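You operate a simulated robot arm through the tools that you are given. There is no shell and no other tool.

You run a simulated two-armed robot. Do the job below in one go: nothing can be reset, and whatever is moved stays where it is left.

Task
Put the white wrench in its holder at 10, shut the blue valve and turn the blue dial to 3.
Fine: wrench home before its dial turns; valve shut before the blue dial; leave the other wrenches and the pins.
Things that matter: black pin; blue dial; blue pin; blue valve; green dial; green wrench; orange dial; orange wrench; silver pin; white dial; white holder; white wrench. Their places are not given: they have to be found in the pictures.

Only the result counts: the job must be done as asked and must still hold three seconds after the hand-in. Knocking over, shifting, dropping, spilling or breaking anything else fails it.

Robot
Two 7-joint arms with two-finger parallel grippers on one trunk that stands fixed in place. Base frame: the origin is at the foot of the trunk, x ahead of it, y to its left, z up; the work surface is at about z = 860. Lengths are in mm, angles in degrees, forces in N, time in s.
The left shoulder is at [70, 163, 1270], the right one opposite. With the tool pointing down near the work surface each hand reaches from about 360 to 880 mm from the base axis, measured 20 degrees to its own side. Payload 3.43 kg a hand.
The tool frame of a hand sits at the grasp point between the pads (the TCP): z along the fingers, y along the line on which they close. The tips reach 34 mm beyond it. Largest opening 128 mm; finger width 24, thickness 12; the body of the gripper, 48 by 130 mm, starts 96 mm behind the TCP.
Orientation is told as [roll, pitch, yaw] about the base's x, y, z axes, in that order, counted from this pose: with the fingers straight down and closing along the base's y, the tool's x points along the base's -x, its y along +y and its z along -z.

Tools
- The arms move only by the tool move_arm. It takes "left_moves", "right_moves" or both (then of equal length, played together; a hand with none holds still); each is a list of rows, each a list of 7 numbers: the shift along the tool's x, y, z in mm, then the turn, a rotation vector about the tool's x, y, z in degrees, then the opening in per cent of the stroke, from 0 (shut) to 100 (fully open). In form: [[tx, ty, tz, rx, ry, rz, hand], ...]. A call has 1 to 20 rows; each row shifts and turns the commanded pose from where the row before left it, along the tool's axes as they then stand. A row lasts 0.2 s, in which the tool goes at most 50 mm and 8.6 degrees; a call with a longer step from one row to the next is refused whole, and so is a gripper value outside its range. A pose out of reach is approached as far as the arm can. The call stops where the force on the tool passes 40 N (or 10 N more than at its start, if that is more) or the arm is blocked; 0.2 s more then pass. The fingers move at their own pace (about 153 mm/s each) and stop on an object; they squeeze with about 38 N. The grip force told is the motor's: it shows also when the fingers shut on nothing. Time passes only in rows, and 0.2 s behind the last, so rows that do not move let the fingers close. It gives the time, the measured TCP pose, the force on the tool (base axes), the opening and the grip force at its end, in the units of the frame above (readings bear some noise), with the torque about the TCP (base axes, N m) and any sound that the robot's microphone picked up.
- Cameras (640 x 400 px; columns grow to the right, rows downward): "scene" is now at [128.7, -47.2, 1506.1]; the picture's right is [-0.50, -0.87, 0.00], its down [-0.44, 0.25, -0.86] and it looks along [0.75, -0.43, -0.50] (base axes); focal length 360 px, centre (320, 200). "left" rides on the left gripper at [76, 11, -160] in its tool frame; the picture's right is [-0.15, 0.99, 0.00], its down [-0.88, -0.13, -0.46] and it looks along [-0.45, -0.07, 0.89] (tool axes); focal length 234 px, centre (320, 200). "right" rides on the right gripper at [76, -11, -160] in its tool frame; the picture's right is [0.15, 0.99, 0.00], its down [-0.88, 0.13, -0.46] and it looks along [-0.45, 0.07, 0.89] (tool axes); focal length 234 px, centre (320, 200).
- snapshot(camera): a new picture of that camera. It takes no simulated time.
- slide_trunk(by): slides the trunk up (or, below 0, down) by that many mm; the arms and the scene camera ride with it, the base frame stays. It gives what a move gives, with no picture.
- head_to(pan, tilt): turns the head with the scene camera to pan (to the left, within 86 degrees either way) and tilt (down, from -29 to 69), counted from straight ahead of the robot. It gives what a move gives.
- locate(camera, pixels): for up to 12 pixels [column, row] of the newest picture of that camera ("zoom" is the newest enlarged one), the place [x, y, z] in the base frame of the surface seen there, good to about 3 mm. It takes no simulated time.
- zoom(camera, box): a new picture of the part [left, top, right, bottom] of that camera's present view, enlarged. It takes no simulated time.
- finish_job(): hands the job in; it is judged then, once.

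Unless the task says otherwise, let go and move clear before handing in.

The tools are called after "Emit:" by a JSON object that holds its "name" and its "arguments". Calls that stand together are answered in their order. move_arm: Moves the arms, as the interface text tells. Its arguments: {"type":"object","properties":{"left_moves":{"type":"array","items":{"type":"array","items":{"type":"number"}}},"right_moves":{"type":"array","items":{"type":"array","items":{"type":"number"}}}},"required":[]} The other tools are called the same way: slide_trunk (by) moves the trunk up or down; head_to (pan, tilt) turns the head that bears the scene camera; snapshot (camera) takes a picture; locate (camera, pixels) gives the place of the surface under pixels of a picture; zoom (camera, box) takes an enlarged picture of a part of a camera's view; finish_job () hands the job in.

At the start:

```text
time: 0.0
left_tcp_pos: [552.7, -85.7, 1244.6]
left_orientation: [0.0, 0.0, 0.0]
left_contact_force: [0.5, 0.3, 0.3]
left_wrist_torque: [0.0, 0.01, 0.01]
left_width: 128.0
left_grasp_force: 0.0
right_tcp_pos: [406.9, -439.9, 1207.5]
right_orientation: [0.0, -0.1, -0.1]
right_contact_force: [0.6, -0.2, 0.2]
right_wrist_torque: [0.05, -0.01, 0.0]
right_width: 128.0
right_grasp_force: 0.1
trunk travel left (down, up): [-750.0, 190.0]
head pan, tilt (commanded): [-29.7, 30.2]
```

scene: 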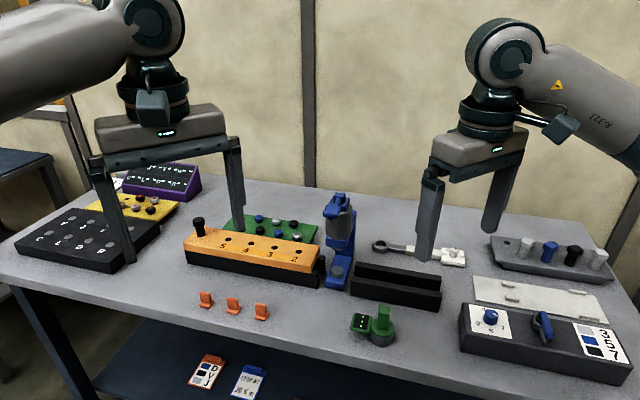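
right: 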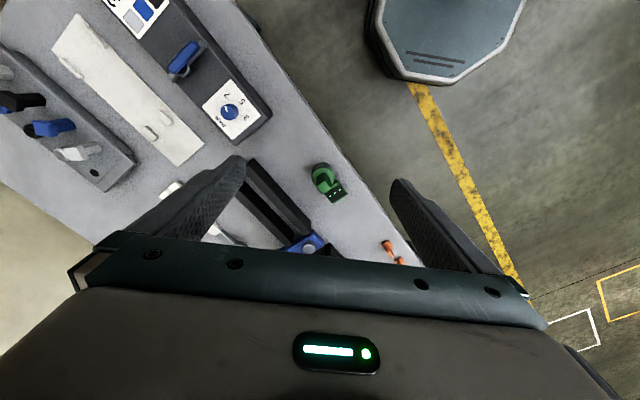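
left: 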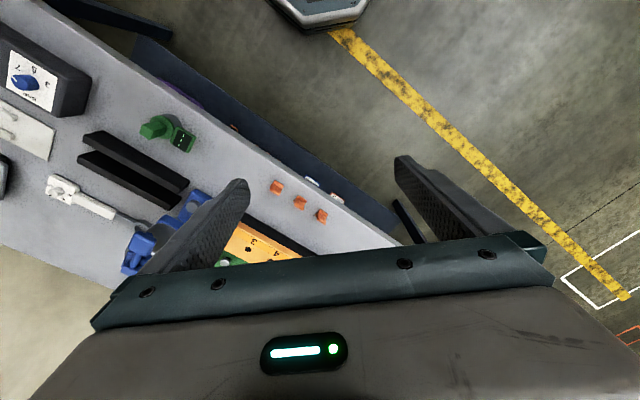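

The scene shows a table with several fixtures: a white object near (440,252), a black panel with a blue dial and valve near (540,330), and green, orange and other items. I'll zoom in to identify things.

Emit:
{"name": "zoom", "arguments": {"camera": "scene", "box": [440, 220, 640, 390]}}

Emit:
{"name": "zoom", "arguments": {"camera": "scene", "box": [310, 180, 490, 360]}}

Emit:
{"name": "zoom", "arguments": {"camera": "scene", "box": [160, 180, 340, 330]}}

Emit:
{"name": "zoom", "arguments": {"camera": "scene", "box": [0, 150, 200, 280]}}

```text
2.35 times, centred on (540, 305) of scene
```

zoom: 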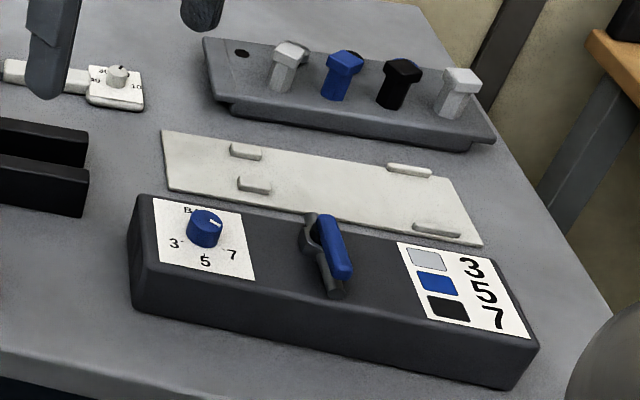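

```text
2.22 times, centred on (400, 270) of scene
```

zoom: 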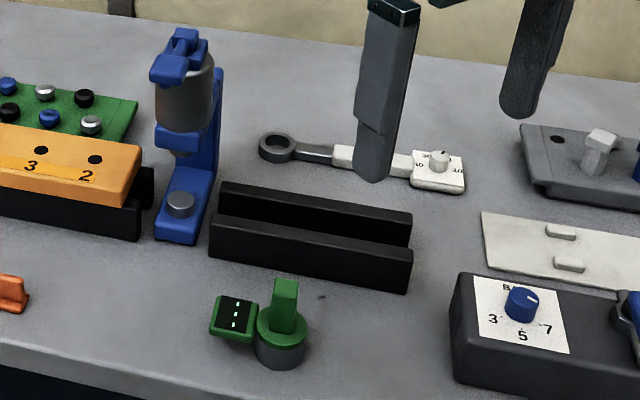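

```text
2.67 times, centred on (250, 255) of scene
```

zoom: 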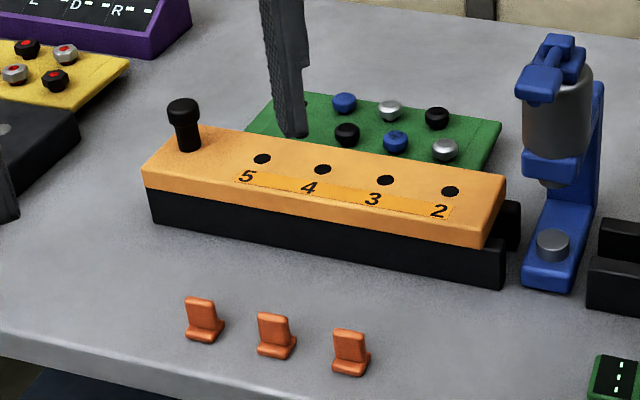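

```text
3.08 times, centred on (100, 215) of scene
```

zoom: 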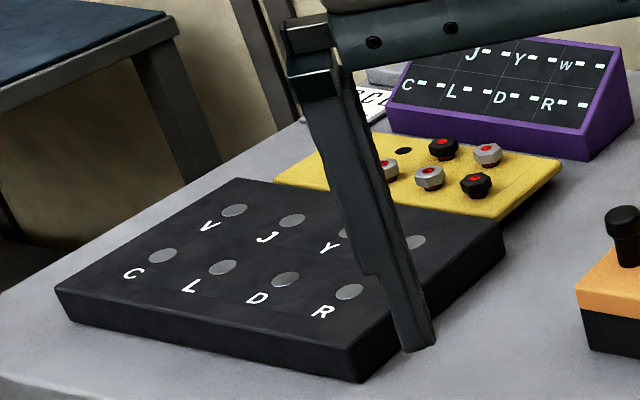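

The white wrench lies at (420,252) with a white dial block at (452,257), and the blue dial on the dark box is labelled BAR 3/5/7. I'll look around with the head to find the other wrenches and holders.

Emit:
{"name": "head_to", "arguments": {"pan": -55, "tilt": 40}}

Emit:
{"name": "snapshot", "arguments": {"camera": "scene"}}

```text
time: 0.9
left_tcp_pos: [553.2, -86.6, 1244.6]
left_orientation: [0.1, 0.1, 0.0]
left_contact_force: [0.9, 0.4, -0.5]
left_wrist_torque: [-0.01, 0.0, 0.03]
left_width: 127.9
left_grasp_force: 0.2
right_tcp_pos: [406.3, -440.5, 1208.2]
right_orientation: [0.0, -0.1, -0.1]
right_contact_force: [0.6, -0.2, -0.1]
right_wrist_torque: [-0.01, 0.0, -0.01]
right_width: 128.0
right_grasp_force: 0.1
trunk travel left (down, up): [-750.0, 190.0]
head pan, tilt (commanded): [-55.0, 40.0]
```

```text
taken
```

scene: 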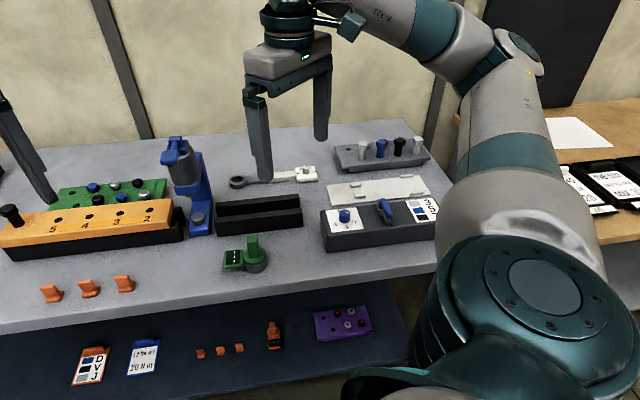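

There's a lower shelf with cards and a side table with cards at (580,180). I'll zoom on them for information, then look farther right.

Emit:
{"name": "zoom", "arguments": {"camera": "scene", "box": [60, 300, 400, 400]}}

Emit:
{"name": "zoom", "arguments": {"camera": "scene", "box": [500, 100, 640, 260]}}

Emit:
{"name": "zoom", "arguments": {"camera": "scene", "box": [200, 120, 450, 280]}}

Emit:
{"name": "head_to", "arguments": {"pan": -80, "tilt": 40}}

Emit:
{"name": "snapshot", "arguments": {"camera": "scene"}}

Emit:
{"name": "head_to", "arguments": {"pan": 10, "tilt": 40}}

Emit:
{"name": "snapshot", "arguments": {"camera": "scene"}}

Emit:
{"name": "head_to", "arguments": {"pan": 60, "tilt": 35}}

Emit:
{"name": "snapshot", "arguments": {"camera": "scene"}}

```text
1.88 times, centred on (230, 350) of scene
```

zoom: 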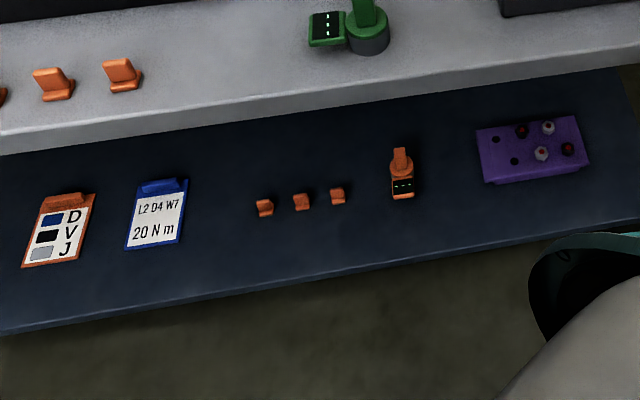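

```text
2.50 times, centred on (570, 180) of scene
```

zoom: 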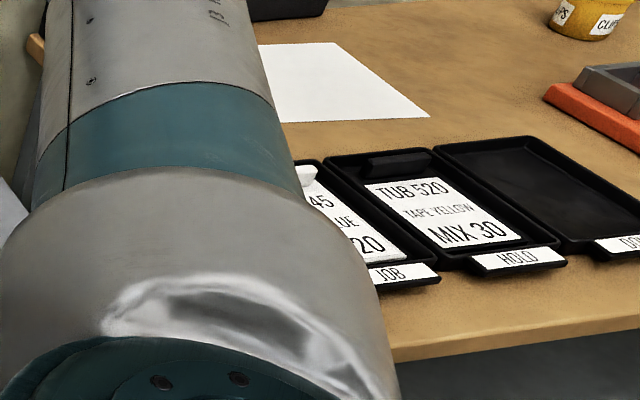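

```text
2.50 times, centred on (325, 200) of scene
```

zoom: 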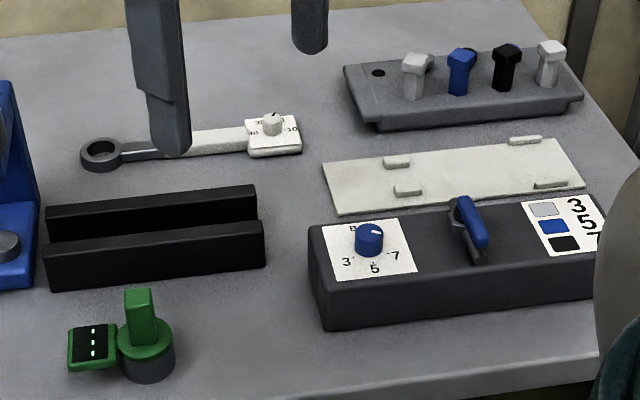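

```text
time: 1.8
left_tcp_pos: [552.4, -85.6, 1244.9]
left_orientation: [0.0, 0.1, 0.0]
left_contact_force: [-0.1, -1.3, 0.0]
left_wrist_torque: [0.01, -0.01, 0.04]
left_width: 127.8
left_grasp_force: 0.1
right_tcp_pos: [407.5, -441.4, 1206.7]
right_orientation: [0.0, -0.1, 0.0]
right_contact_force: [-0.1, 0.2, 0.5]
right_wrist_torque: [-0.03, -0.02, -0.01]
right_width: 127.9
right_grasp_force: 0.2
trunk travel left (down, up): [-750.0, 190.0]
head pan, tilt (commanded): [-80.0, 40.0]
```

```text
taken
```

scene: 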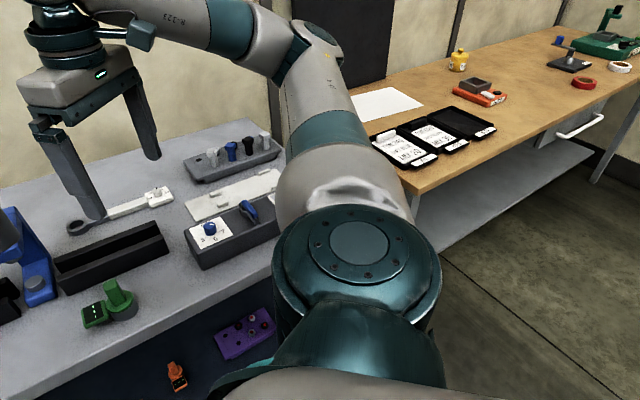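

```text
time: 3.4
left_tcp_pos: [554.2, -86.5, 1244.6]
left_orientation: [-0.1, 0.0, 0.0]
left_contact_force: [0.3, -0.2, -0.7]
left_wrist_torque: [0.0, -0.02, -0.02]
left_width: 128.2
left_grasp_force: 0.1
right_tcp_pos: [406.2, -441.1, 1206.3]
right_orientation: [0.0, -0.1, -0.1]
right_contact_force: [-0.3, 0.7, -0.5]
right_wrist_torque: [0.02, 0.03, 0.02]
right_width: 128.1
right_grasp_force: 0.1
trunk travel left (down, up): [-750.0, 190.0]
head pan, tilt (commanded): [10.0, 40.0]
```

```text
taken
```

scene: 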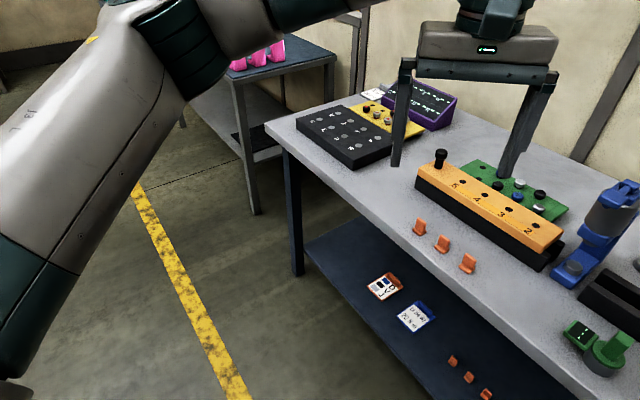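

```text
time: 4.6
left_tcp_pos: [552.0, -86.0, 1244.7]
left_orientation: [0.0, -0.1, 0.0]
left_contact_force: [-0.1, -0.6, 0.2]
left_wrist_torque: [0.02, -0.04, -0.01]
left_width: 128.0
left_grasp_force: 0.0
right_tcp_pos: [406.9, -440.5, 1206.8]
right_orientation: [0.0, 0.0, -0.1]
right_contact_force: [-0.1, -0.9, -0.2]
right_wrist_torque: [0.02, 0.01, 0.02]
right_width: 128.0
right_grasp_force: 0.1
trunk travel left (down, up): [-750.0, 190.0]
head pan, tilt (commanded): [60.0, 35.0]
```

```text
taken
```

scene: 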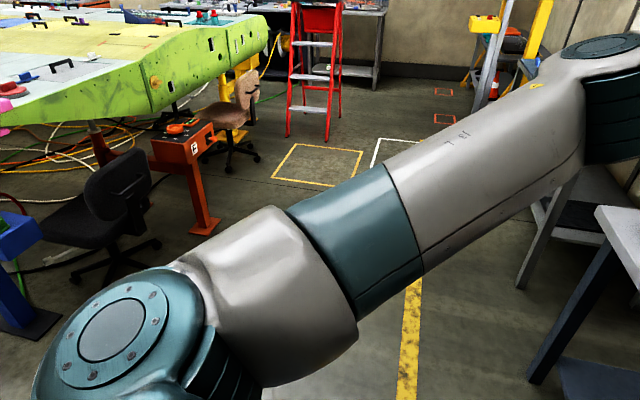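

The main items are on the table ahead-right. I'll point the head back at the wrench area and measure positions.

Emit:
{"name": "head_to", "arguments": {"pan": -45, "tilt": 42}}

Emit:
{"name": "snapshot", "arguments": {"camera": "scene"}}

```text
time: 6.4
left_tcp_pos: [551.9, -84.9, 1245.7]
left_orientation: [0.1, -0.1, 0.0]
left_contact_force: [0.3, -1.2, -0.9]
left_wrist_torque: [0.0, 0.0, -0.02]
left_width: 128.1
left_grasp_force: 0.2
right_tcp_pos: [406.1, -440.7, 1205.3]
right_orientation: [0.0, -0.1, -0.1]
right_contact_force: [0.5, 0.4, 0.9]
right_wrist_torque: [0.0, -0.01, -0.02]
right_width: 128.3
right_grasp_force: 0.0
trunk travel left (down, up): [-750.0, 190.0]
head pan, tilt (commanded): [-45.0, 42.0]
```

```text
taken
```

scene: 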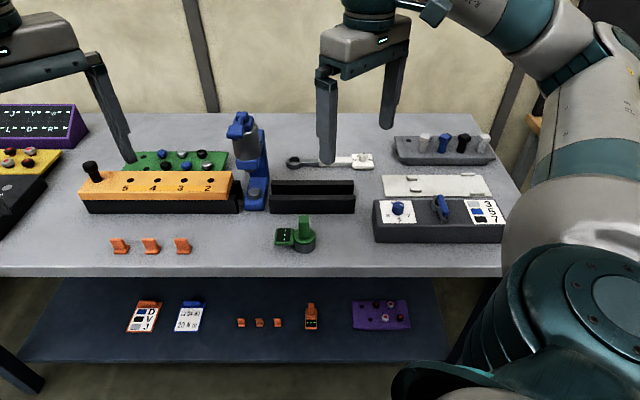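

Emit:
{"name": "locate", "arguments": {"camera": "scene", "pixels": [[294, 161], [345, 161], [361, 156], [361, 166], [388, 180], [488, 178], [490, 195], [386, 195], [397, 208], [440, 205], [302, 225], [312, 200]]}}

Emit:
{"name": "zoom", "arguments": {"camera": "scene", "box": [270, 120, 510, 260]}}

```text
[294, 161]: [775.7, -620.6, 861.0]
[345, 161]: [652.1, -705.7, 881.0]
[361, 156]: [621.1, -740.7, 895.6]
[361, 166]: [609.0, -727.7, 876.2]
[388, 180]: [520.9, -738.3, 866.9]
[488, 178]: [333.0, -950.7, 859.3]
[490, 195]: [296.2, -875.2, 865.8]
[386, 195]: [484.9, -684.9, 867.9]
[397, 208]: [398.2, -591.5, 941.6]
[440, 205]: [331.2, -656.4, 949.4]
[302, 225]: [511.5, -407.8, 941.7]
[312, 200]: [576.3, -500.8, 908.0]
```

```text
2.67 times, centred on (390, 190) of scene
```

zoom: 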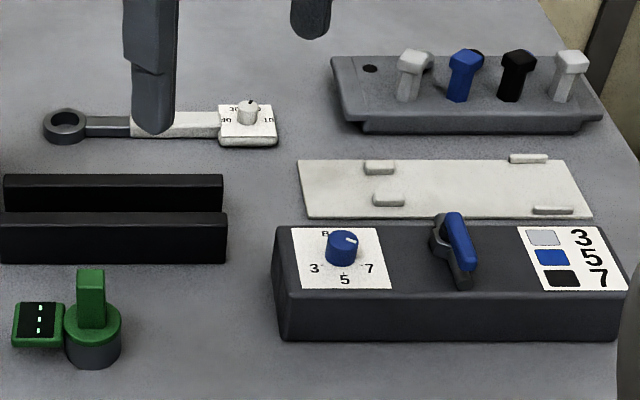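

The table is skewed about 40° and the wrench sits near (690,-680), with the white holder plate centred near (410,-812). I'll move the right hand to look at it from closer.

Emit:
{"name": "move_arm", "arguments": {"right_moves": [[-5, -40, 5, 0, 0, 0, 50], [-5, -40, 5, 0, 0, 0, 50], [-5, -40, 5, 0, 0, 0, 50], [-5, -40, 5, 0, 0, 0, 50]]}}

Emit:
{"name": "snapshot", "arguments": {"camera": "right"}}

Emit:
{"name": "snapshot", "arguments": {"camera": "scene"}}

```text
time: 7.4
left_tcp_pos: [553.4, -86.8, 1244.6]
left_orientation: [0.1, 0.0, 0.0]
left_contact_force: [-0.3, 0.1, 0.2]
left_wrist_torque: [-0.01, 0.0, 0.03]
left_width: 128.1
left_grasp_force: 0.0
right_tcp_pos: [425.1, -602.0, 1185.9]
right_orientation: [0.0, -0.2, -0.1]
right_contact_force: [0.2, 0.2, 0.8]
right_wrist_torque: [0.03, 0.06, -0.01]
right_width: 64.2
right_grasp_force: 0.0
trunk travel left (down, up): [-750.0, 190.0]
head pan, tilt (commanded): [-45.0, 42.0]
```

```text
taken
```

right: 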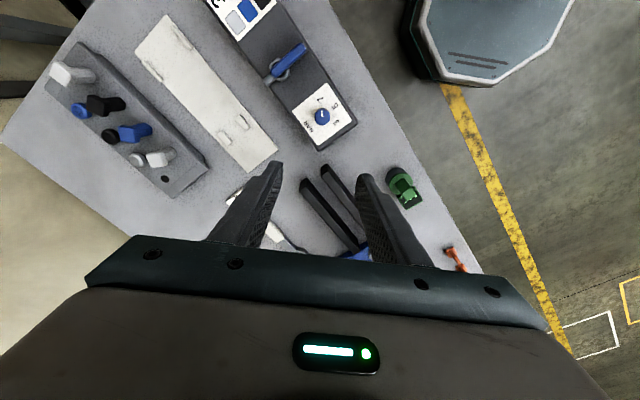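

```text
taken
```

scene: 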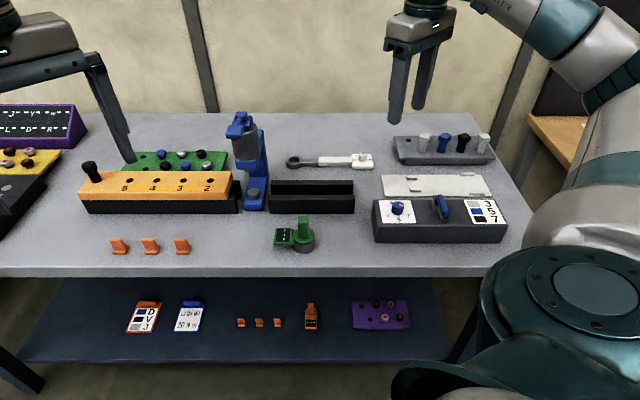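

Now the wrench is fully visible in the scene picture, and the holder and valve box in the right picture. I'll zoom in on each.

Emit:
{"name": "zoom", "arguments": {"camera": "scene", "box": [276, 130, 396, 205]}}

Emit:
{"name": "locate", "arguments": {"camera": "zoom", "pixels": [[60, 165], [92, 165], [110, 168], [180, 168], [240, 168], [320, 165], [390, 165], [420, 125], [520, 125], [520, 195], [425, 195], [470, 150]]}}

Emit:
{"name": "zoom", "arguments": {"camera": "right", "box": [120, 0, 290, 180]}}

Emit:
{"name": "zoom", "arguments": {"camera": "right", "box": [200, 0, 400, 160]}}

```text
5.33 times, centred on (336, 168) of scene
```

zoom: 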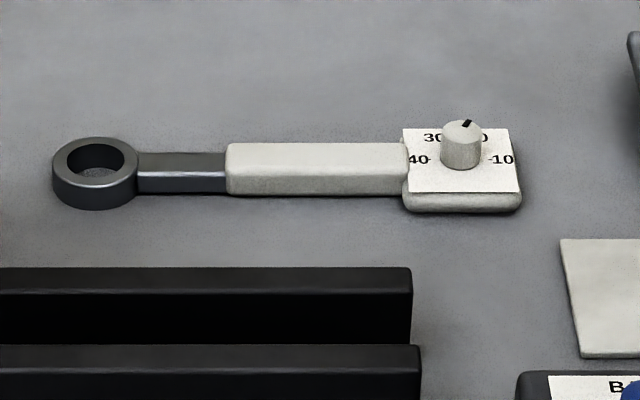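

```text
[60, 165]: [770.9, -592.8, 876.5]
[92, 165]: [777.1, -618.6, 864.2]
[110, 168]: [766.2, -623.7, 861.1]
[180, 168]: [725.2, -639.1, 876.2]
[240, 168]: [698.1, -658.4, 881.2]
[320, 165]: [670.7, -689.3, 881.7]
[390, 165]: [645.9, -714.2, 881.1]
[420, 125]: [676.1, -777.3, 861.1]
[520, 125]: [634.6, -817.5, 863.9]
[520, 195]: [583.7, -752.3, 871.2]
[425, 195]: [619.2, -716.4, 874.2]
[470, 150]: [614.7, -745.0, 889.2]
```

```text
2.22 times, centred on (205, 90) of right
```

zoom: 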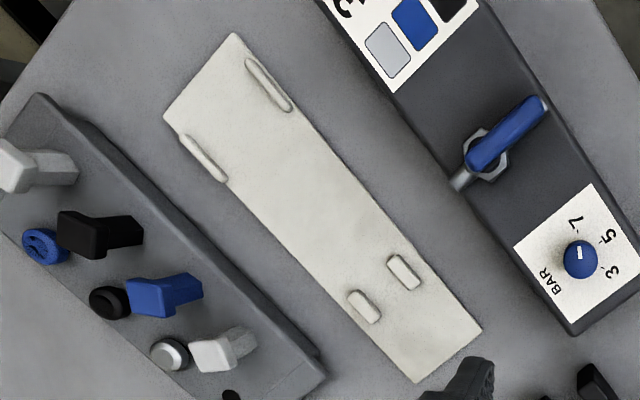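

```text
2.50 times, centred on (300, 80) of right
```

zoom: 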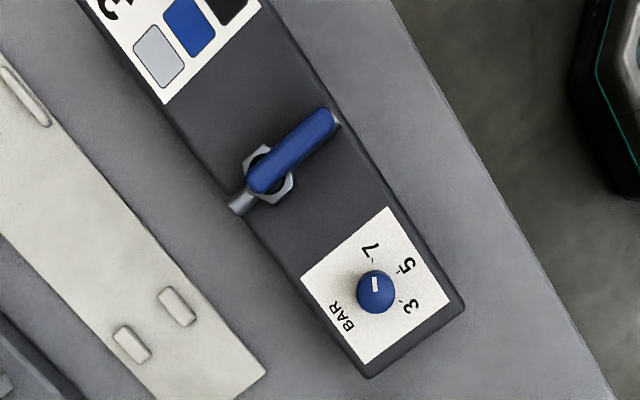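

The wrench handle's axis runs about -133° in the base frame and the dial block is at the far right end. I'll yaw the right hand about 47° to line up with it, then approach to check the reach.

Emit:
{"name": "move_arm", "arguments": {"right_moves": [[0, 0, 0, 0, 0, -7.8, 50], [0, 0, 0, 0, 0, -7.8, 50], [0, 0, 0, 0, 0, -7.8, 50], [0, 0, 0, 0, 0, -7.8, 50], [0, 0, 0, 0, 0, -7.8, 50], [0, 0, 0, 0, 0, -8, 50]]}}

Emit:
{"name": "snapshot", "arguments": {"camera": "scene"}}

Emit:
{"name": "snapshot", "arguments": {"camera": "right"}}

```text
time: 8.8
left_tcp_pos: [553.2, -83.2, 1244.7]
left_orientation: [-0.1, 0.0, 0.0]
left_contact_force: [-0.1, 0.7, -0.6]
left_wrist_torque: [-0.06, 0.01, -0.01]
left_width: 127.7
left_grasp_force: 0.1
right_tcp_pos: [412.3, -508.3, 1201.2]
right_orientation: [1.2, -1.0, 28.0]
right_contact_force: [-0.4, 0.5, -0.2]
right_wrist_torque: [-0.02, 0.02, -0.01]
right_width: 63.8
right_grasp_force: 0.0
right hand out of reach, approached as far as the arm can: row 2, 3, 4, 5, 6
trunk travel left (down, up): [-750.0, 190.0]
head pan, tilt (commanded): [-45.0, 42.0]
```

```text
taken
```

scene: 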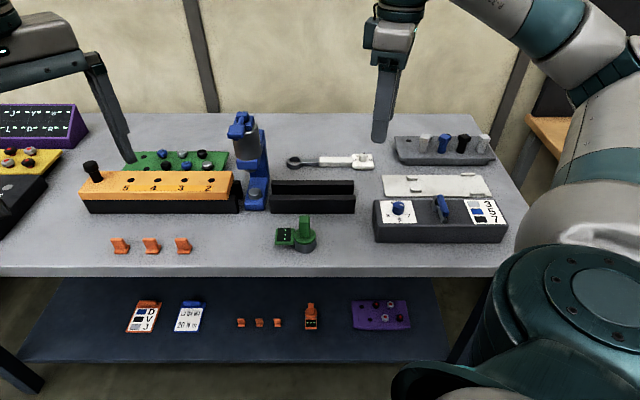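

```text
taken
```

right: 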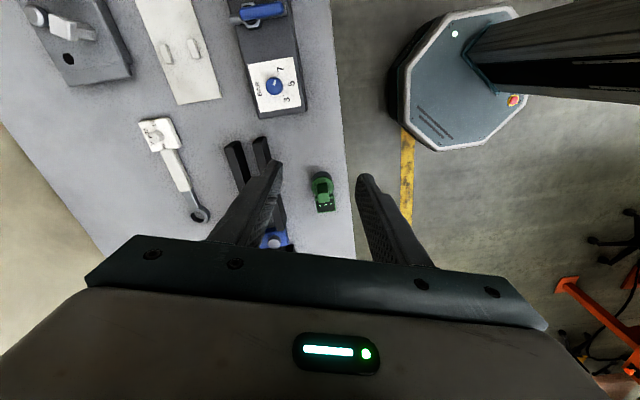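

The hand could only reach 28° yaw there (it drifted), so that posture is limited. I'll move lower and farther out to see whether the yaw becomes reachable.

Emit:
{"name": "move_arm", "arguments": {"right_moves": [[-20, -28, 34, 0, 0, 0, 50], [-20, -28, 34, 0, 0, 0, 50], [-20, -28, 34, 0, 0, 0, 50], [-20, -28, 34, 0, 0, 0, 50], [0, 0, 0, 0, 0, 0, 50]]}}

```text
time: 10.0
left_tcp_pos: [552.0, -84.7, 1244.4]
left_orientation: [0.1, 0.0, 0.0]
left_contact_force: [0.1, 0.1, 0.0]
left_wrist_torque: [0.01, 0.01, -0.02]
left_width: 127.9
left_grasp_force: 0.0
right_tcp_pos: [448.3, -497.9, 1131.4]
right_orientation: [1.3, -1.2, 27.9]
right_contact_force: [-0.3, -0.2, -1.0]
right_wrist_torque: [0.01, -0.01, 0.01]
right_width: 63.9
right_grasp_force: 0.0
right hand out of reach, approached as far as the arm can: row 1, 2, 3, 4
trunk travel left (down, up): [-750.0, 190.0]
head pan, tilt (commanded): [-45.0, 42.0]
```

The yaw seems stuck at a joint limit near +28°, so I'll test the other way round (yaw toward -133°), which closes the fingers along the same line.

Emit:
{"name": "move_arm", "arguments": {"right_moves": [[0, 0, 0, 0, 0, 8, 50], [0, 0, 0, 0, 0, 8, 50], [0, 0, 0, 0, 0, 8, 50], [0, 0, 0, 0, 0, 8, 50], [0, 0, 0, 0, 0, 8, 50], [0, 0, 0, 0, 0, 8, 50], [0, 0, 0, 0, 0, 8, 50], [0, 0, 0, 0, 0, 8, 50], [0, 0, 0, 0, 0, 8, 50], [0, 0, 0, 0, 0, 8, 50], [0, 0, 0, 0, 0, 8, 50], [0, 0, 0, 0, 0, 8, 50], [0, 0, 0, 0, 0, 8, 50], [0, 0, 0, 0, 0, 8, 50], [0, 0, 0, 0, 0, 8, 50], [0, 0, 0, 0, 0, 8, 50], [0, 0, 0, 0, 0, 8, 50], [0, 0, 0, 0, 0, 8, 50], [0, 0, 0, 0, 0, 8, 50], [0, 0, 0, 0, 0, 8, 50]]}}

```text
time: 14.2
left_tcp_pos: [552.0, -85.1, 1244.4]
left_orientation: [0.0, 0.0, -0.1]
left_contact_force: [0.9, -0.8, -0.5]
left_wrist_torque: [-0.03, 0.02, 0.0]
left_width: 127.9
left_grasp_force: 0.1
right_tcp_pos: [448.1, -496.6, 1130.4]
right_orientation: [-1.0, 1.5, -132.1]
right_contact_force: [0.6, 0.4, 0.4]
right_wrist_torque: [0.03, 0.01, 0.04]
right_width: 64.1
right_grasp_force: 0.0
trunk travel left (down, up): [-750.0, 190.0]
head pan, tilt (commanded): [-45.0, 42.0]
```

Yaw -132° works. Now I'll straighten the small tilt and move out above the wrench handle to check the reach.

Emit:
{"name": "move_arm", "arguments": {"right_moves": [[-1, 35, 10, -1, -1.5, 0, 50], [-1, 35, 10, 0, 0, 0, 50], [-1, 35, 10, 0, 0, 0, 50], [-1, 35, 10, 0, 0, 0, 50], [-1, 35, 10, 0, 0, 0, 50], [-1, 35, 10, 0, 0, 0, 50], [-1, 35, 10, 0, 0, 0, 50], [-1, 34, 10, 0, 0, 0, 50]]}}

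Emit:
{"name": "snapshot", "arguments": {"camera": "right"}}

Emit:
{"name": "snapshot", "arguments": {"camera": "scene"}}

```text
time: 16.0
left_tcp_pos: [555.2, -85.0, 1244.1]
left_orientation: [0.0, 0.1, 0.0]
left_contact_force: [0.5, 0.4, 0.0]
left_wrist_torque: [-0.02, 0.0, -0.01]
left_width: 128.3
left_grasp_force: 0.1
right_tcp_pos: [652.1, -689.7, 1050.1]
right_orientation: [0.1, -0.2, -132.0]
right_contact_force: [-0.5, -1.0, -0.2]
right_wrist_torque: [0.0, 0.03, 0.0]
right_width: 63.9
right_grasp_force: 0.1
trunk travel left (down, up): [-750.0, 190.0]
head pan, tilt (commanded): [-45.0, 42.0]
```

```text
taken
```

right: 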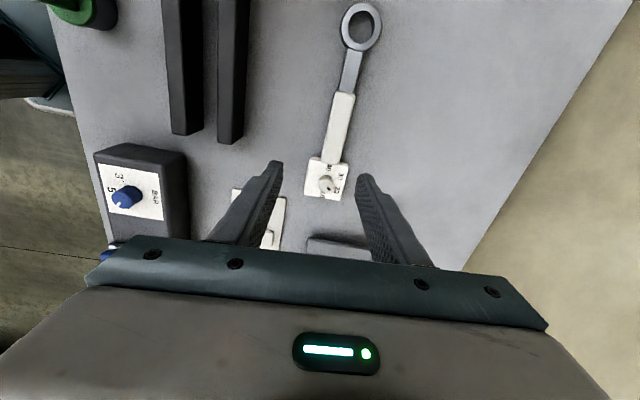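

```text
taken
```

scene: 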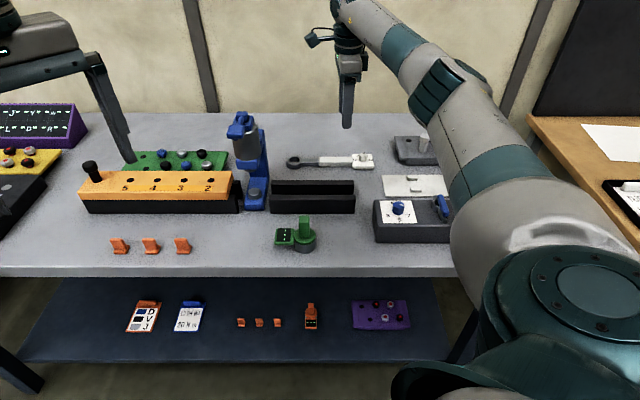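

The hand reaches there with the wrench clearly in view below. I'll measure the wrench precisely with the right camera.

Emit:
{"name": "zoom", "arguments": {"camera": "right", "box": [270, 0, 400, 210]}}

```text
1.90 times, centred on (335, 105) of right
```

zoom: 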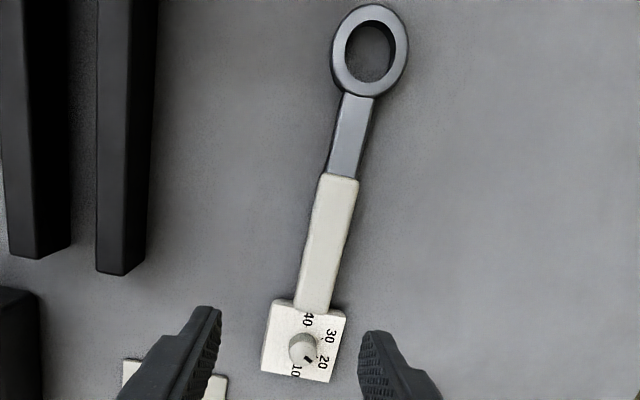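

Emit:
{"name": "locate", "arguments": {"camera": "zoom", "pixels": [[320, 185], [353, 185], [312, 240], [342, 240], [302, 295], [333, 296], [276, 308], [341, 316], [265, 370], [328, 380], [335, 45], [405, 52]]}}

Emit:
{"name": "locate", "arguments": {"camera": "zoom", "pixels": [[370, 8], [366, 92], [337, 165], [367, 168], [350, 105], [304, 340], [326, 240], [337, 185], [317, 295], [280, 340], [300, 365]]}}

```text
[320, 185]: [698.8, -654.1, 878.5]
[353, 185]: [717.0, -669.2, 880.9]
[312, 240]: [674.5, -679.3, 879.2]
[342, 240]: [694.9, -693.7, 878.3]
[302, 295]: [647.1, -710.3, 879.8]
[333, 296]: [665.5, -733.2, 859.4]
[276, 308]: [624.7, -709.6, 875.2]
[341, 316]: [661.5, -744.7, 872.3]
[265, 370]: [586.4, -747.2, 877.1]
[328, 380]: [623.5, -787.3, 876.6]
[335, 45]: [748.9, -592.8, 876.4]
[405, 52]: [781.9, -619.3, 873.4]
```

```text
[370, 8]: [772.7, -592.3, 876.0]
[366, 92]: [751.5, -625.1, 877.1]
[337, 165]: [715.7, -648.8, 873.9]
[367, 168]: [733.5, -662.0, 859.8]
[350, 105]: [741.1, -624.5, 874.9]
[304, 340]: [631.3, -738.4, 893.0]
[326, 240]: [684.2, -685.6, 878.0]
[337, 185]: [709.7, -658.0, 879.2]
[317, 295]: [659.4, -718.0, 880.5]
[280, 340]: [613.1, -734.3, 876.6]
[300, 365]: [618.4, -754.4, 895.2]
```

The wrench axis works out at about -134.8°, with the handle middle near (684,-689) and the handle top at z≈881. I'll align the yaw, move over the handle and go down to z≈950.

Emit:
{"name": "move_arm", "arguments": {"right_moves": [[0, 0, 0, 0, 0, 2.8, 50], [11.25, 11, 20, 0, 0, 0, 50], [11.25, 11, 40, 0, 0, 0, 50], [0, 0, 40, 0, 0, 0, 50], [0, 0, 0, 0, 0, 0, 50]]}}

Emit:
{"name": "snapshot", "arguments": {"camera": "right"}}

Emit:
{"name": "snapshot", "arguments": {"camera": "scene"}}

```text
time: 17.2
left_tcp_pos: [551.7, -84.9, 1243.4]
left_orientation: [0.0, 0.0, 0.0]
left_contact_force: [0.4, -0.7, 0.7]
left_wrist_torque: [0.0, 0.01, 0.0]
left_width: 127.8
left_grasp_force: 0.1
right_tcp_pos: [682.4, -691.4, 949.5]
right_orientation: [0.1, 0.1, -134.8]
right_contact_force: [-0.2, 1.1, 0.2]
right_wrist_torque: [0.0, -0.01, 0.01]
right_width: 63.9
right_grasp_force: 0.1
trunk travel left (down, up): [-750.0, 190.0]
head pan, tilt (commanded): [-45.0, 42.0]
```

```text
taken
```

right: 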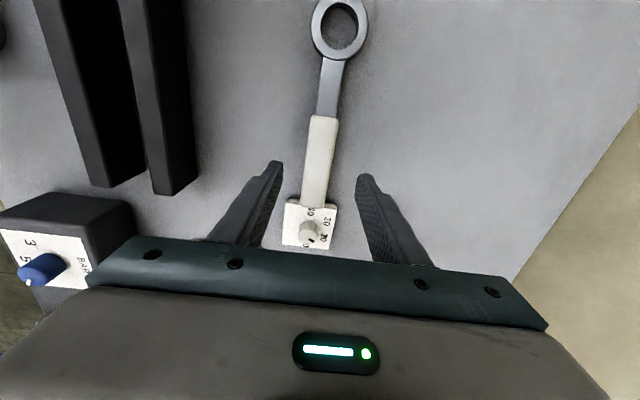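

```text
taken
```

scene: 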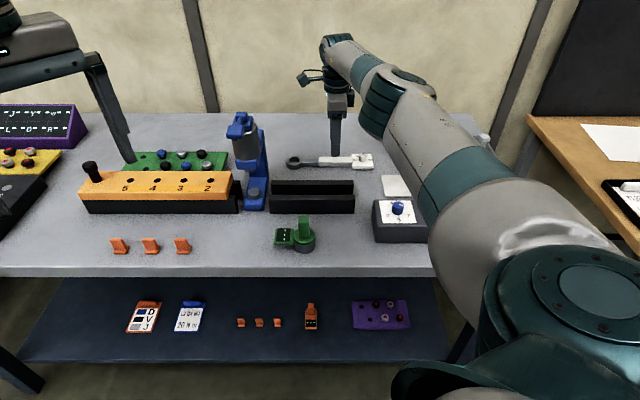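

The handle is centred under the TCP (column ≈319, row ≈163) and aligned with the tool. I'll descend to z≈898 so the tips sit about 4 mm above the table, and close.

Emit:
{"name": "move_arm", "arguments": {"right_moves": [[0, 0, 25, 0, 0, 0, 50], [0, 0, 20, 0, 0, 0, 50], [0, 0, 6.5, 0, 0, 0, 50], [0, 0, 0, 0, 0, 0, 50]]}}

Emit:
{"name": "snapshot", "arguments": {"camera": "right"}}

```text
time: 18.2
left_tcp_pos: [552.8, -83.9, 1244.3]
left_orientation: [0.0, 0.0, 0.0]
left_contact_force: [0.0, 0.2, 0.3]
left_wrist_torque: [0.0, 0.01, 0.0]
left_width: 128.2
left_grasp_force: 0.1
right_tcp_pos: [680.4, -687.3, 897.4]
right_orientation: [0.1, -0.1, -134.7]
right_contact_force: [0.6, -0.1, -1.0]
right_wrist_torque: [0.01, -0.05, 0.05]
right_width: 64.0
right_grasp_force: 0.1
right hand out of reach, approached as far as the arm can: row 2
trunk travel left (down, up): [-750.0, 190.0]
head pan, tilt (commanded): [-45.0, 42.0]
```

```text
taken
```

right: 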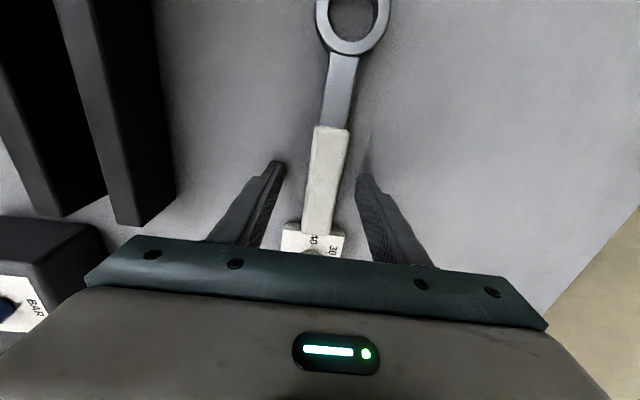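

The hand got to (680.4,-687.3,897.4), about 3–4 mm short across the handle, which closing will centre. I'll close the fingers.

Emit:
{"name": "move_arm", "arguments": {"right_moves": [[0, 0, 0, 0, 0, 0, 30], [0, 0, 0, 0, 0, 0, 15], [0, 0, 0, 0, 0, 0, 5], [0, 0, 0, 0, 0, 0, 0], [0, 0, 0, 0, 0, 0, 0]]}}

Emit:
{"name": "snapshot", "arguments": {"camera": "right"}}

```text
time: 19.4
left_tcp_pos: [553.5, -84.8, 1244.7]
left_orientation: [0.1, 0.0, 0.0]
left_contact_force: [-1.0, 0.2, -0.3]
left_wrist_torque: [0.0, 0.01, 0.0]
left_width: 127.9
left_grasp_force: 0.0
right_tcp_pos: [679.9, -687.9, 899.1]
right_orientation: [0.1, -0.1, -134.9]
right_contact_force: [-0.2, 0.5, 0.6]
right_wrist_torque: [-0.12, 0.28, 0.05]
right_width: 27.8
right_grasp_force: 37.6
trunk travel left (down, up): [-750.0, 190.0]
head pan, tilt (commanded): [-45.0, 42.0]
```

```text
taken
```

right: 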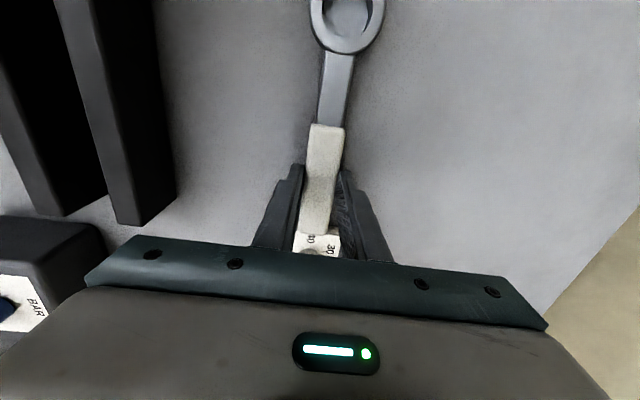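

The grip holds at 27.8 mm and 37.6 N. I'll lift it straight up slowly and check.

Emit:
{"name": "move_arm", "arguments": {"right_moves": [[0, 0, -10, 0, 0, 0, 0], [0, 0, -15, 0, 0, 0, 0], [0, 0, -20, 0, 0, 0, 0], [0, 0, -20, 0, 0, 0, 0], [0, 0, -15, 0, 0, 0, 0], [0, 0, -10, 0, 0, 0, 0], [0, 0, 0, 0, 0, 0, 0]]}}

Emit:
{"name": "snapshot", "arguments": {"camera": "right"}}

Emit:
{"name": "snapshot", "arguments": {"camera": "scene"}}

```text
time: 21.0
left_tcp_pos: [553.1, -86.5, 1244.2]
left_orientation: [0.0, 0.1, 0.0]
left_contact_force: [0.2, -0.4, -1.4]
left_wrist_torque: [0.0, -0.03, -0.01]
left_width: 127.8
left_grasp_force: 0.3
right_tcp_pos: [678.3, -688.0, 988.9]
right_orientation: [0.1, -0.2, -134.8]
right_contact_force: [0.8, 0.0, -4.4]
right_wrist_torque: [0.02, -0.02, 0.01]
right_width: 27.8
right_grasp_force: 37.9
trunk travel left (down, up): [-750.0, 190.0]
head pan, tilt (commanded): [-45.0, 42.0]
```

```text
taken
```

right: 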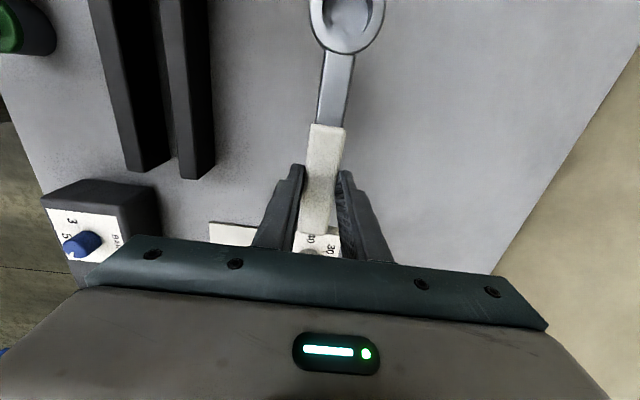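

```text
taken
```

scene: 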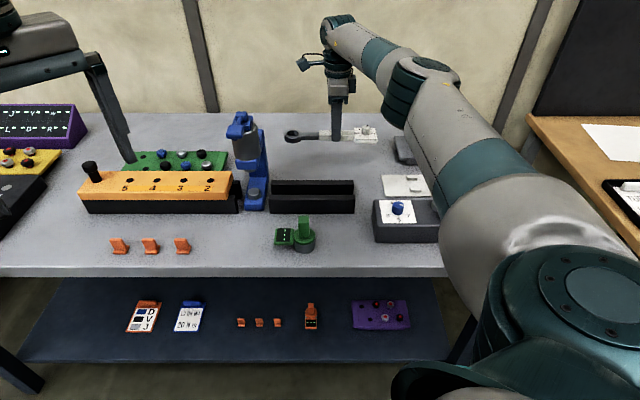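

The wrench is lifted cleanly (4.4 N, balanced). Now I'll carry it level at z≈989 to above the holder, targeting TCP (406,-821).

Emit:
{"name": "move_arm", "arguments": {"right_moves": [[-14, -5, -10, 0, 0, 0, 0], [-28, -9.6, -5, 0, 0, 0, 0], [-28, -9.6, 0, 0, 0, 0, 0], [-28, -9.6, 0, 0, 0, 0, 0], [-28, -9.6, 0, 0, 0, 0, 0], [-28, -9.6, 0, 0, 0, 0, 0], [-28, -9.6, 0, 0, 0, 0, 0], [-28, -9.6, 0, 0, 0, 0, 0], [-28, -9.6, 0, 0, 0, 0, 0], [-28, -9.6, 0, 0, 0, 0, 0], [-19.8, -8, 0, 0, 0, 0, 0], [0, 0, 0, 0, 0, 0, 0]]}}

Emit:
{"name": "snapshot", "arguments": {"camera": "right"}}

Emit:
{"name": "snapshot", "arguments": {"camera": "scene"}}

```text
time: 23.6
left_tcp_pos: [553.9, -86.6, 1244.9]
left_orientation: [0.0, 0.1, 0.0]
left_contact_force: [0.7, 0.7, 0.2]
left_wrist_torque: [-0.03, 0.01, 0.02]
left_width: 127.9
left_grasp_force: 0.0
right_tcp_pos: [409.3, -821.2, 1001.9]
right_orientation: [0.1, 0.0, -134.7]
right_contact_force: [-0.2, -0.3, -4.6]
right_wrist_torque: [0.06, -0.03, 0.01]
right_width: 27.8
right_grasp_force: 38.0
trunk travel left (down, up): [-750.0, 190.0]
head pan, tilt (commanded): [-45.0, 42.0]
```

```text
taken
```

right: 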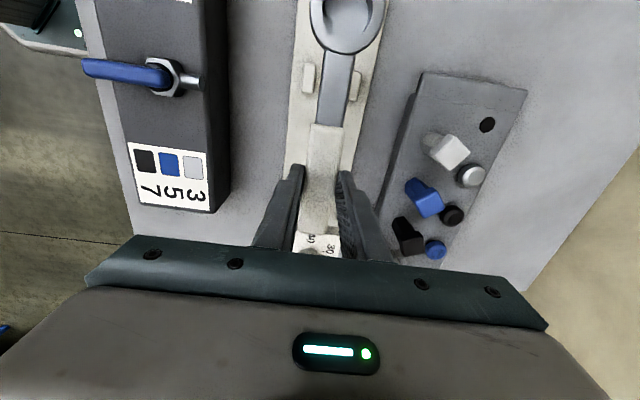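

```text
taken
```

scene: 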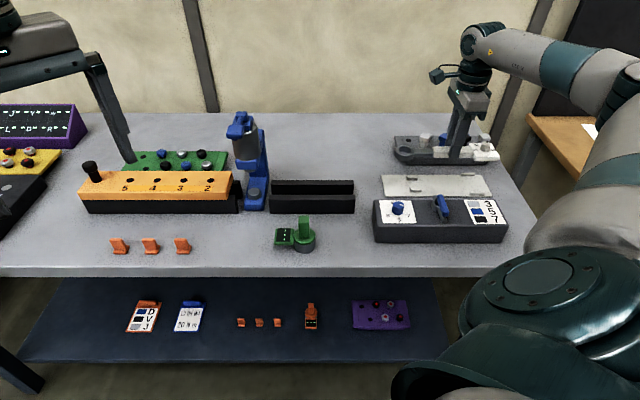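

Now the holder's near tabs show at (309,78) and (357,86) either side of the wrench shaft. I'll measure them and the plate.

Emit:
{"name": "zoom", "arguments": {"camera": "right", "box": [250, 0, 420, 260]}}

Emit:
{"name": "locate", "arguments": {"camera": "right", "pixels": [[308, 78], [356, 87], [300, 20], [298, 130], [372, 60], [300, 60], [450, 147], [425, 195], [405, 235], [155, 68], [210, 180], [320, 120]]}}

Emit:
{"name": "zoom", "arguments": {"camera": "scene", "box": [360, 110, 520, 250]}}

```text
1.54 times, centred on (335, 130) of right
```

zoom: 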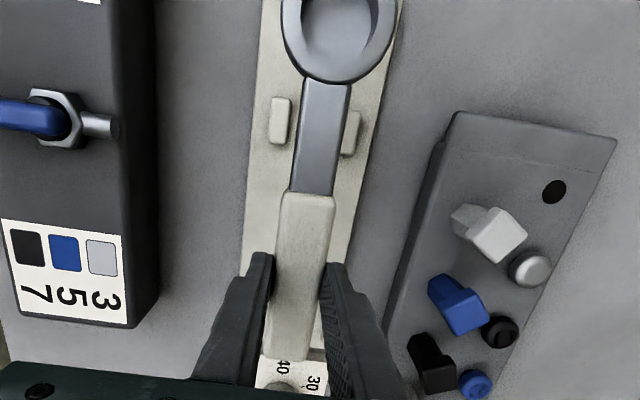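

```text
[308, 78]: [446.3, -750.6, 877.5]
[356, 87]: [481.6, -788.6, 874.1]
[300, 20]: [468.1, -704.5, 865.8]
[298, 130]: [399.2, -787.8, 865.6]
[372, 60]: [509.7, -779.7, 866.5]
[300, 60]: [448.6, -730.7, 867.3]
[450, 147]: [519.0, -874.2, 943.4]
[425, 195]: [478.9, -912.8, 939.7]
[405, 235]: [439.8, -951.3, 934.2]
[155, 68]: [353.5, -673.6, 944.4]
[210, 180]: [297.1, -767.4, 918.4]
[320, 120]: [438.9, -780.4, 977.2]
```

```text
2.86 times, centred on (440, 180) of scene
```

zoom: 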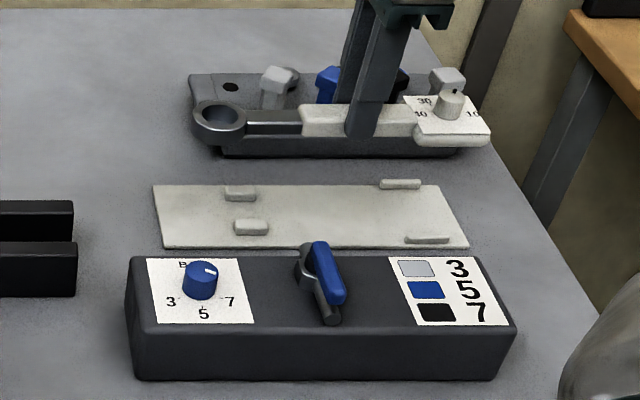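

In the tool frame the tabs' midline sits about 2 mm farther out than the wrench axis, and lengthwise the fit is right. I'll shift 2.2 mm and descend to just above the plate.

Emit:
{"name": "move_arm", "arguments": {"right_moves": [[0, 2.2, 10, 0, 0, 0, 0], [0, 0, 20, 0, 0, 0, 0], [0, 0, 20, 0, 0, 0, 0], [0, 0, 20, 0, 0, 0, 0], [0, 0, 12, 0, 0, 0, 0], [0, 0, 6, 0, 0, 0, 0], [0, 0, 0, 0, 0, 0, 0]]}}

Emit:
{"name": "snapshot", "arguments": {"camera": "right"}}

Emit:
{"name": "zoom", "arguments": {"camera": "scene", "box": [360, 130, 520, 250]}}

```text
time: 25.2
left_tcp_pos: [552.5, -86.4, 1244.6]
left_orientation: [0.1, 0.0, 0.0]
left_contact_force: [-0.2, -0.8, -0.1]
left_wrist_torque: [-0.04, 0.04, -0.04]
left_width: 127.9
left_grasp_force: 0.1
right_tcp_pos: [409.7, -823.8, 915.8]
right_orientation: [0.0, 0.1, -134.7]
right_contact_force: [0.4, -0.3, -4.0]
right_wrist_torque: [0.05, -0.03, -0.04]
right_width: 27.8
right_grasp_force: 38.0
trunk travel left (down, up): [-750.0, 190.0]
head pan, tilt (commanded): [-45.0, 42.0]
```

```text
taken
```

right: 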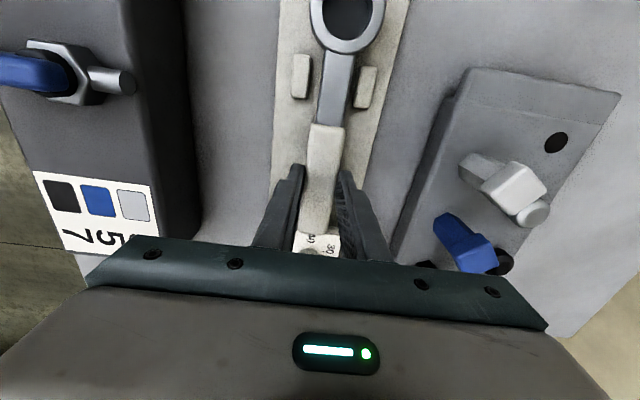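

```text
3.33 times, centred on (440, 190) of scene
```

zoom: 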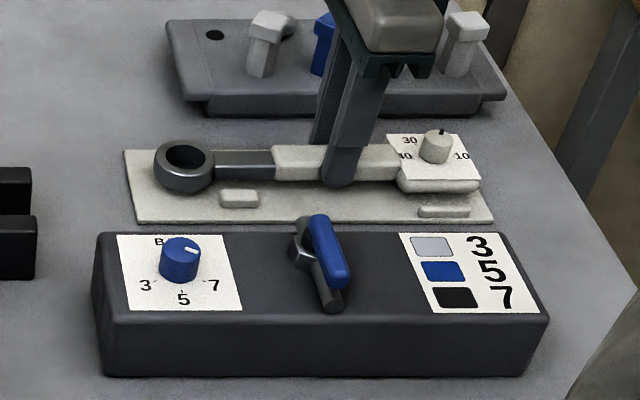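

The shaft sits centrally between the narrow tabs and the block lines up with the wide tabs. I'll lower the last ~10 mm gently.

Emit:
{"name": "move_arm", "arguments": {"right_moves": [[0, 0, 4, 0, 0, 0, 0], [0, 0, 3, 0, 0, 0, 0], [0, 0, 2, 0, 0, 0, 0], [0, 0, 1, 0, 0, 0, 0], [0, 0, 0, 0, 0, 0, 0]]}}

```text
time: 26.4
left_tcp_pos: [552.5, -85.3, 1243.7]
left_orientation: [0.1, 0.0, 0.0]
left_contact_force: [0.0, 0.4, 0.0]
left_wrist_torque: [0.0, -0.01, 0.03]
left_width: 128.1
left_grasp_force: 0.1
right_tcp_pos: [409.0, -823.1, 905.6]
right_orientation: [0.1, 0.0, -134.8]
right_contact_force: [0.6, 0.1, -3.8]
right_wrist_torque: [0.03, 0.01, 0.04]
right_width: 27.7
right_grasp_force: 38.2
trunk travel left (down, up): [-750.0, 190.0]
head pan, tilt (commanded): [-45.0, 42.0]
```

Still carrying the full 3.8 N, so no contact yet. I'll go down 1 mm at a time.

Emit:
{"name": "move_arm", "arguments": {"right_moves": [[0, 0, 1, 0, 0, 0, 0], [0, 0, 0, 0, 0, 0, 0]]}}

Emit:
{"name": "move_arm", "arguments": {"right_moves": [[0, 0, 1, 0, 0, 0, 0], [0, 0, 0, 0, 0, 0, 0]]}}

```text
time: 27.0
left_tcp_pos: [553.8, -86.7, 1243.1]
left_orientation: [0.0, 0.0, 0.0]
left_contact_force: [-0.7, -0.7, 0.9]
left_wrist_torque: [-0.01, 0.02, -0.03]
left_width: 128.0
left_grasp_force: 0.1
right_tcp_pos: [409.3, -822.8, 905.2]
right_orientation: [0.1, 0.0, -134.7]
right_contact_force: [-0.2, 0.4, -3.3]
right_wrist_torque: [-0.03, 0.13, 0.06]
right_width: 27.7
right_grasp_force: 37.9
trunk travel left (down, up): [-750.0, 190.0]
head pan, tilt (commanded): [-45.0, 42.0]
```

```text
time: 27.6
left_tcp_pos: [552.7, -84.7, 1244.2]
left_orientation: [0.0, 0.0, 0.0]
left_contact_force: [0.1, 0.2, -0.9]
left_wrist_torque: [0.03, 0.0, 0.03]
left_width: 127.9
left_grasp_force: 0.0
right_tcp_pos: [409.9, -824.5, 905.6]
right_orientation: [0.3, -0.1, -134.8]
right_contact_force: [2.4, -1.6, 4.6]
right_wrist_torque: [-0.45, 0.65, 0.25]
right_width: 27.7
right_grasp_force: 38.2
trunk travel left (down, up): [-750.0, 190.0]
head pan, tilt (commanded): [-45.0, 42.0]
```

The force changed to +4.6 N upward, so the wrench rests on the plate. I'll open the fingers a little.

Emit:
{"name": "move_arm", "arguments": {"right_moves": [[0, 0, 0, 0, 0, 0, 24], [0, 0, 0, 0, 0, 0, 30], [0, 0, 0, 0, 0, 0, 38], [0, 0, 0, 0, 0, 0, 38]]}}

Emit:
{"name": "snapshot", "arguments": {"camera": "right"}}

Emit:
{"name": "zoom", "arguments": {"camera": "scene", "box": [360, 130, 520, 250]}}

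```text
time: 28.6
left_tcp_pos: [552.0, -85.9, 1245.1]
left_orientation: [0.0, 0.1, 0.0]
left_contact_force: [1.0, -0.2, -0.4]
left_wrist_torque: [0.01, 0.01, 0.02]
left_width: 127.7
left_grasp_force: 0.0
right_tcp_pos: [409.2, -822.5, 904.4]
right_orientation: [0.2, 0.0, -134.8]
right_contact_force: [-0.2, -0.3, -0.5]
right_wrist_torque: [-0.01, 0.02, 0.01]
right_width: 48.5
right_grasp_force: 0.0
trunk travel left (down, up): [-750.0, 190.0]
head pan, tilt (commanded): [-45.0, 42.0]
```

```text
taken
```

right: 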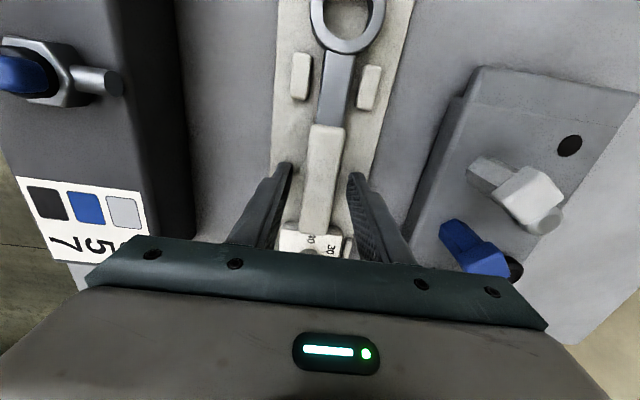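

```text
3.33 times, centred on (440, 190) of scene
```

zoom: 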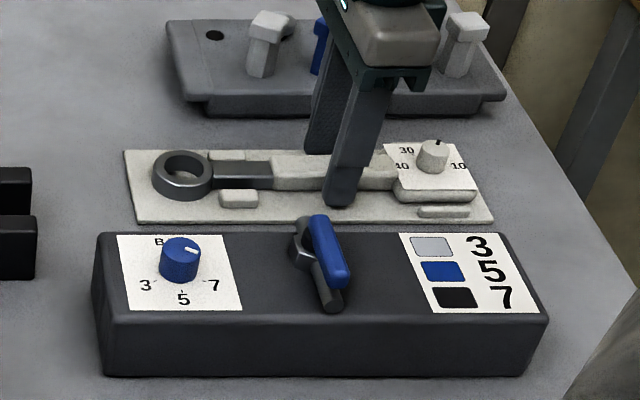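

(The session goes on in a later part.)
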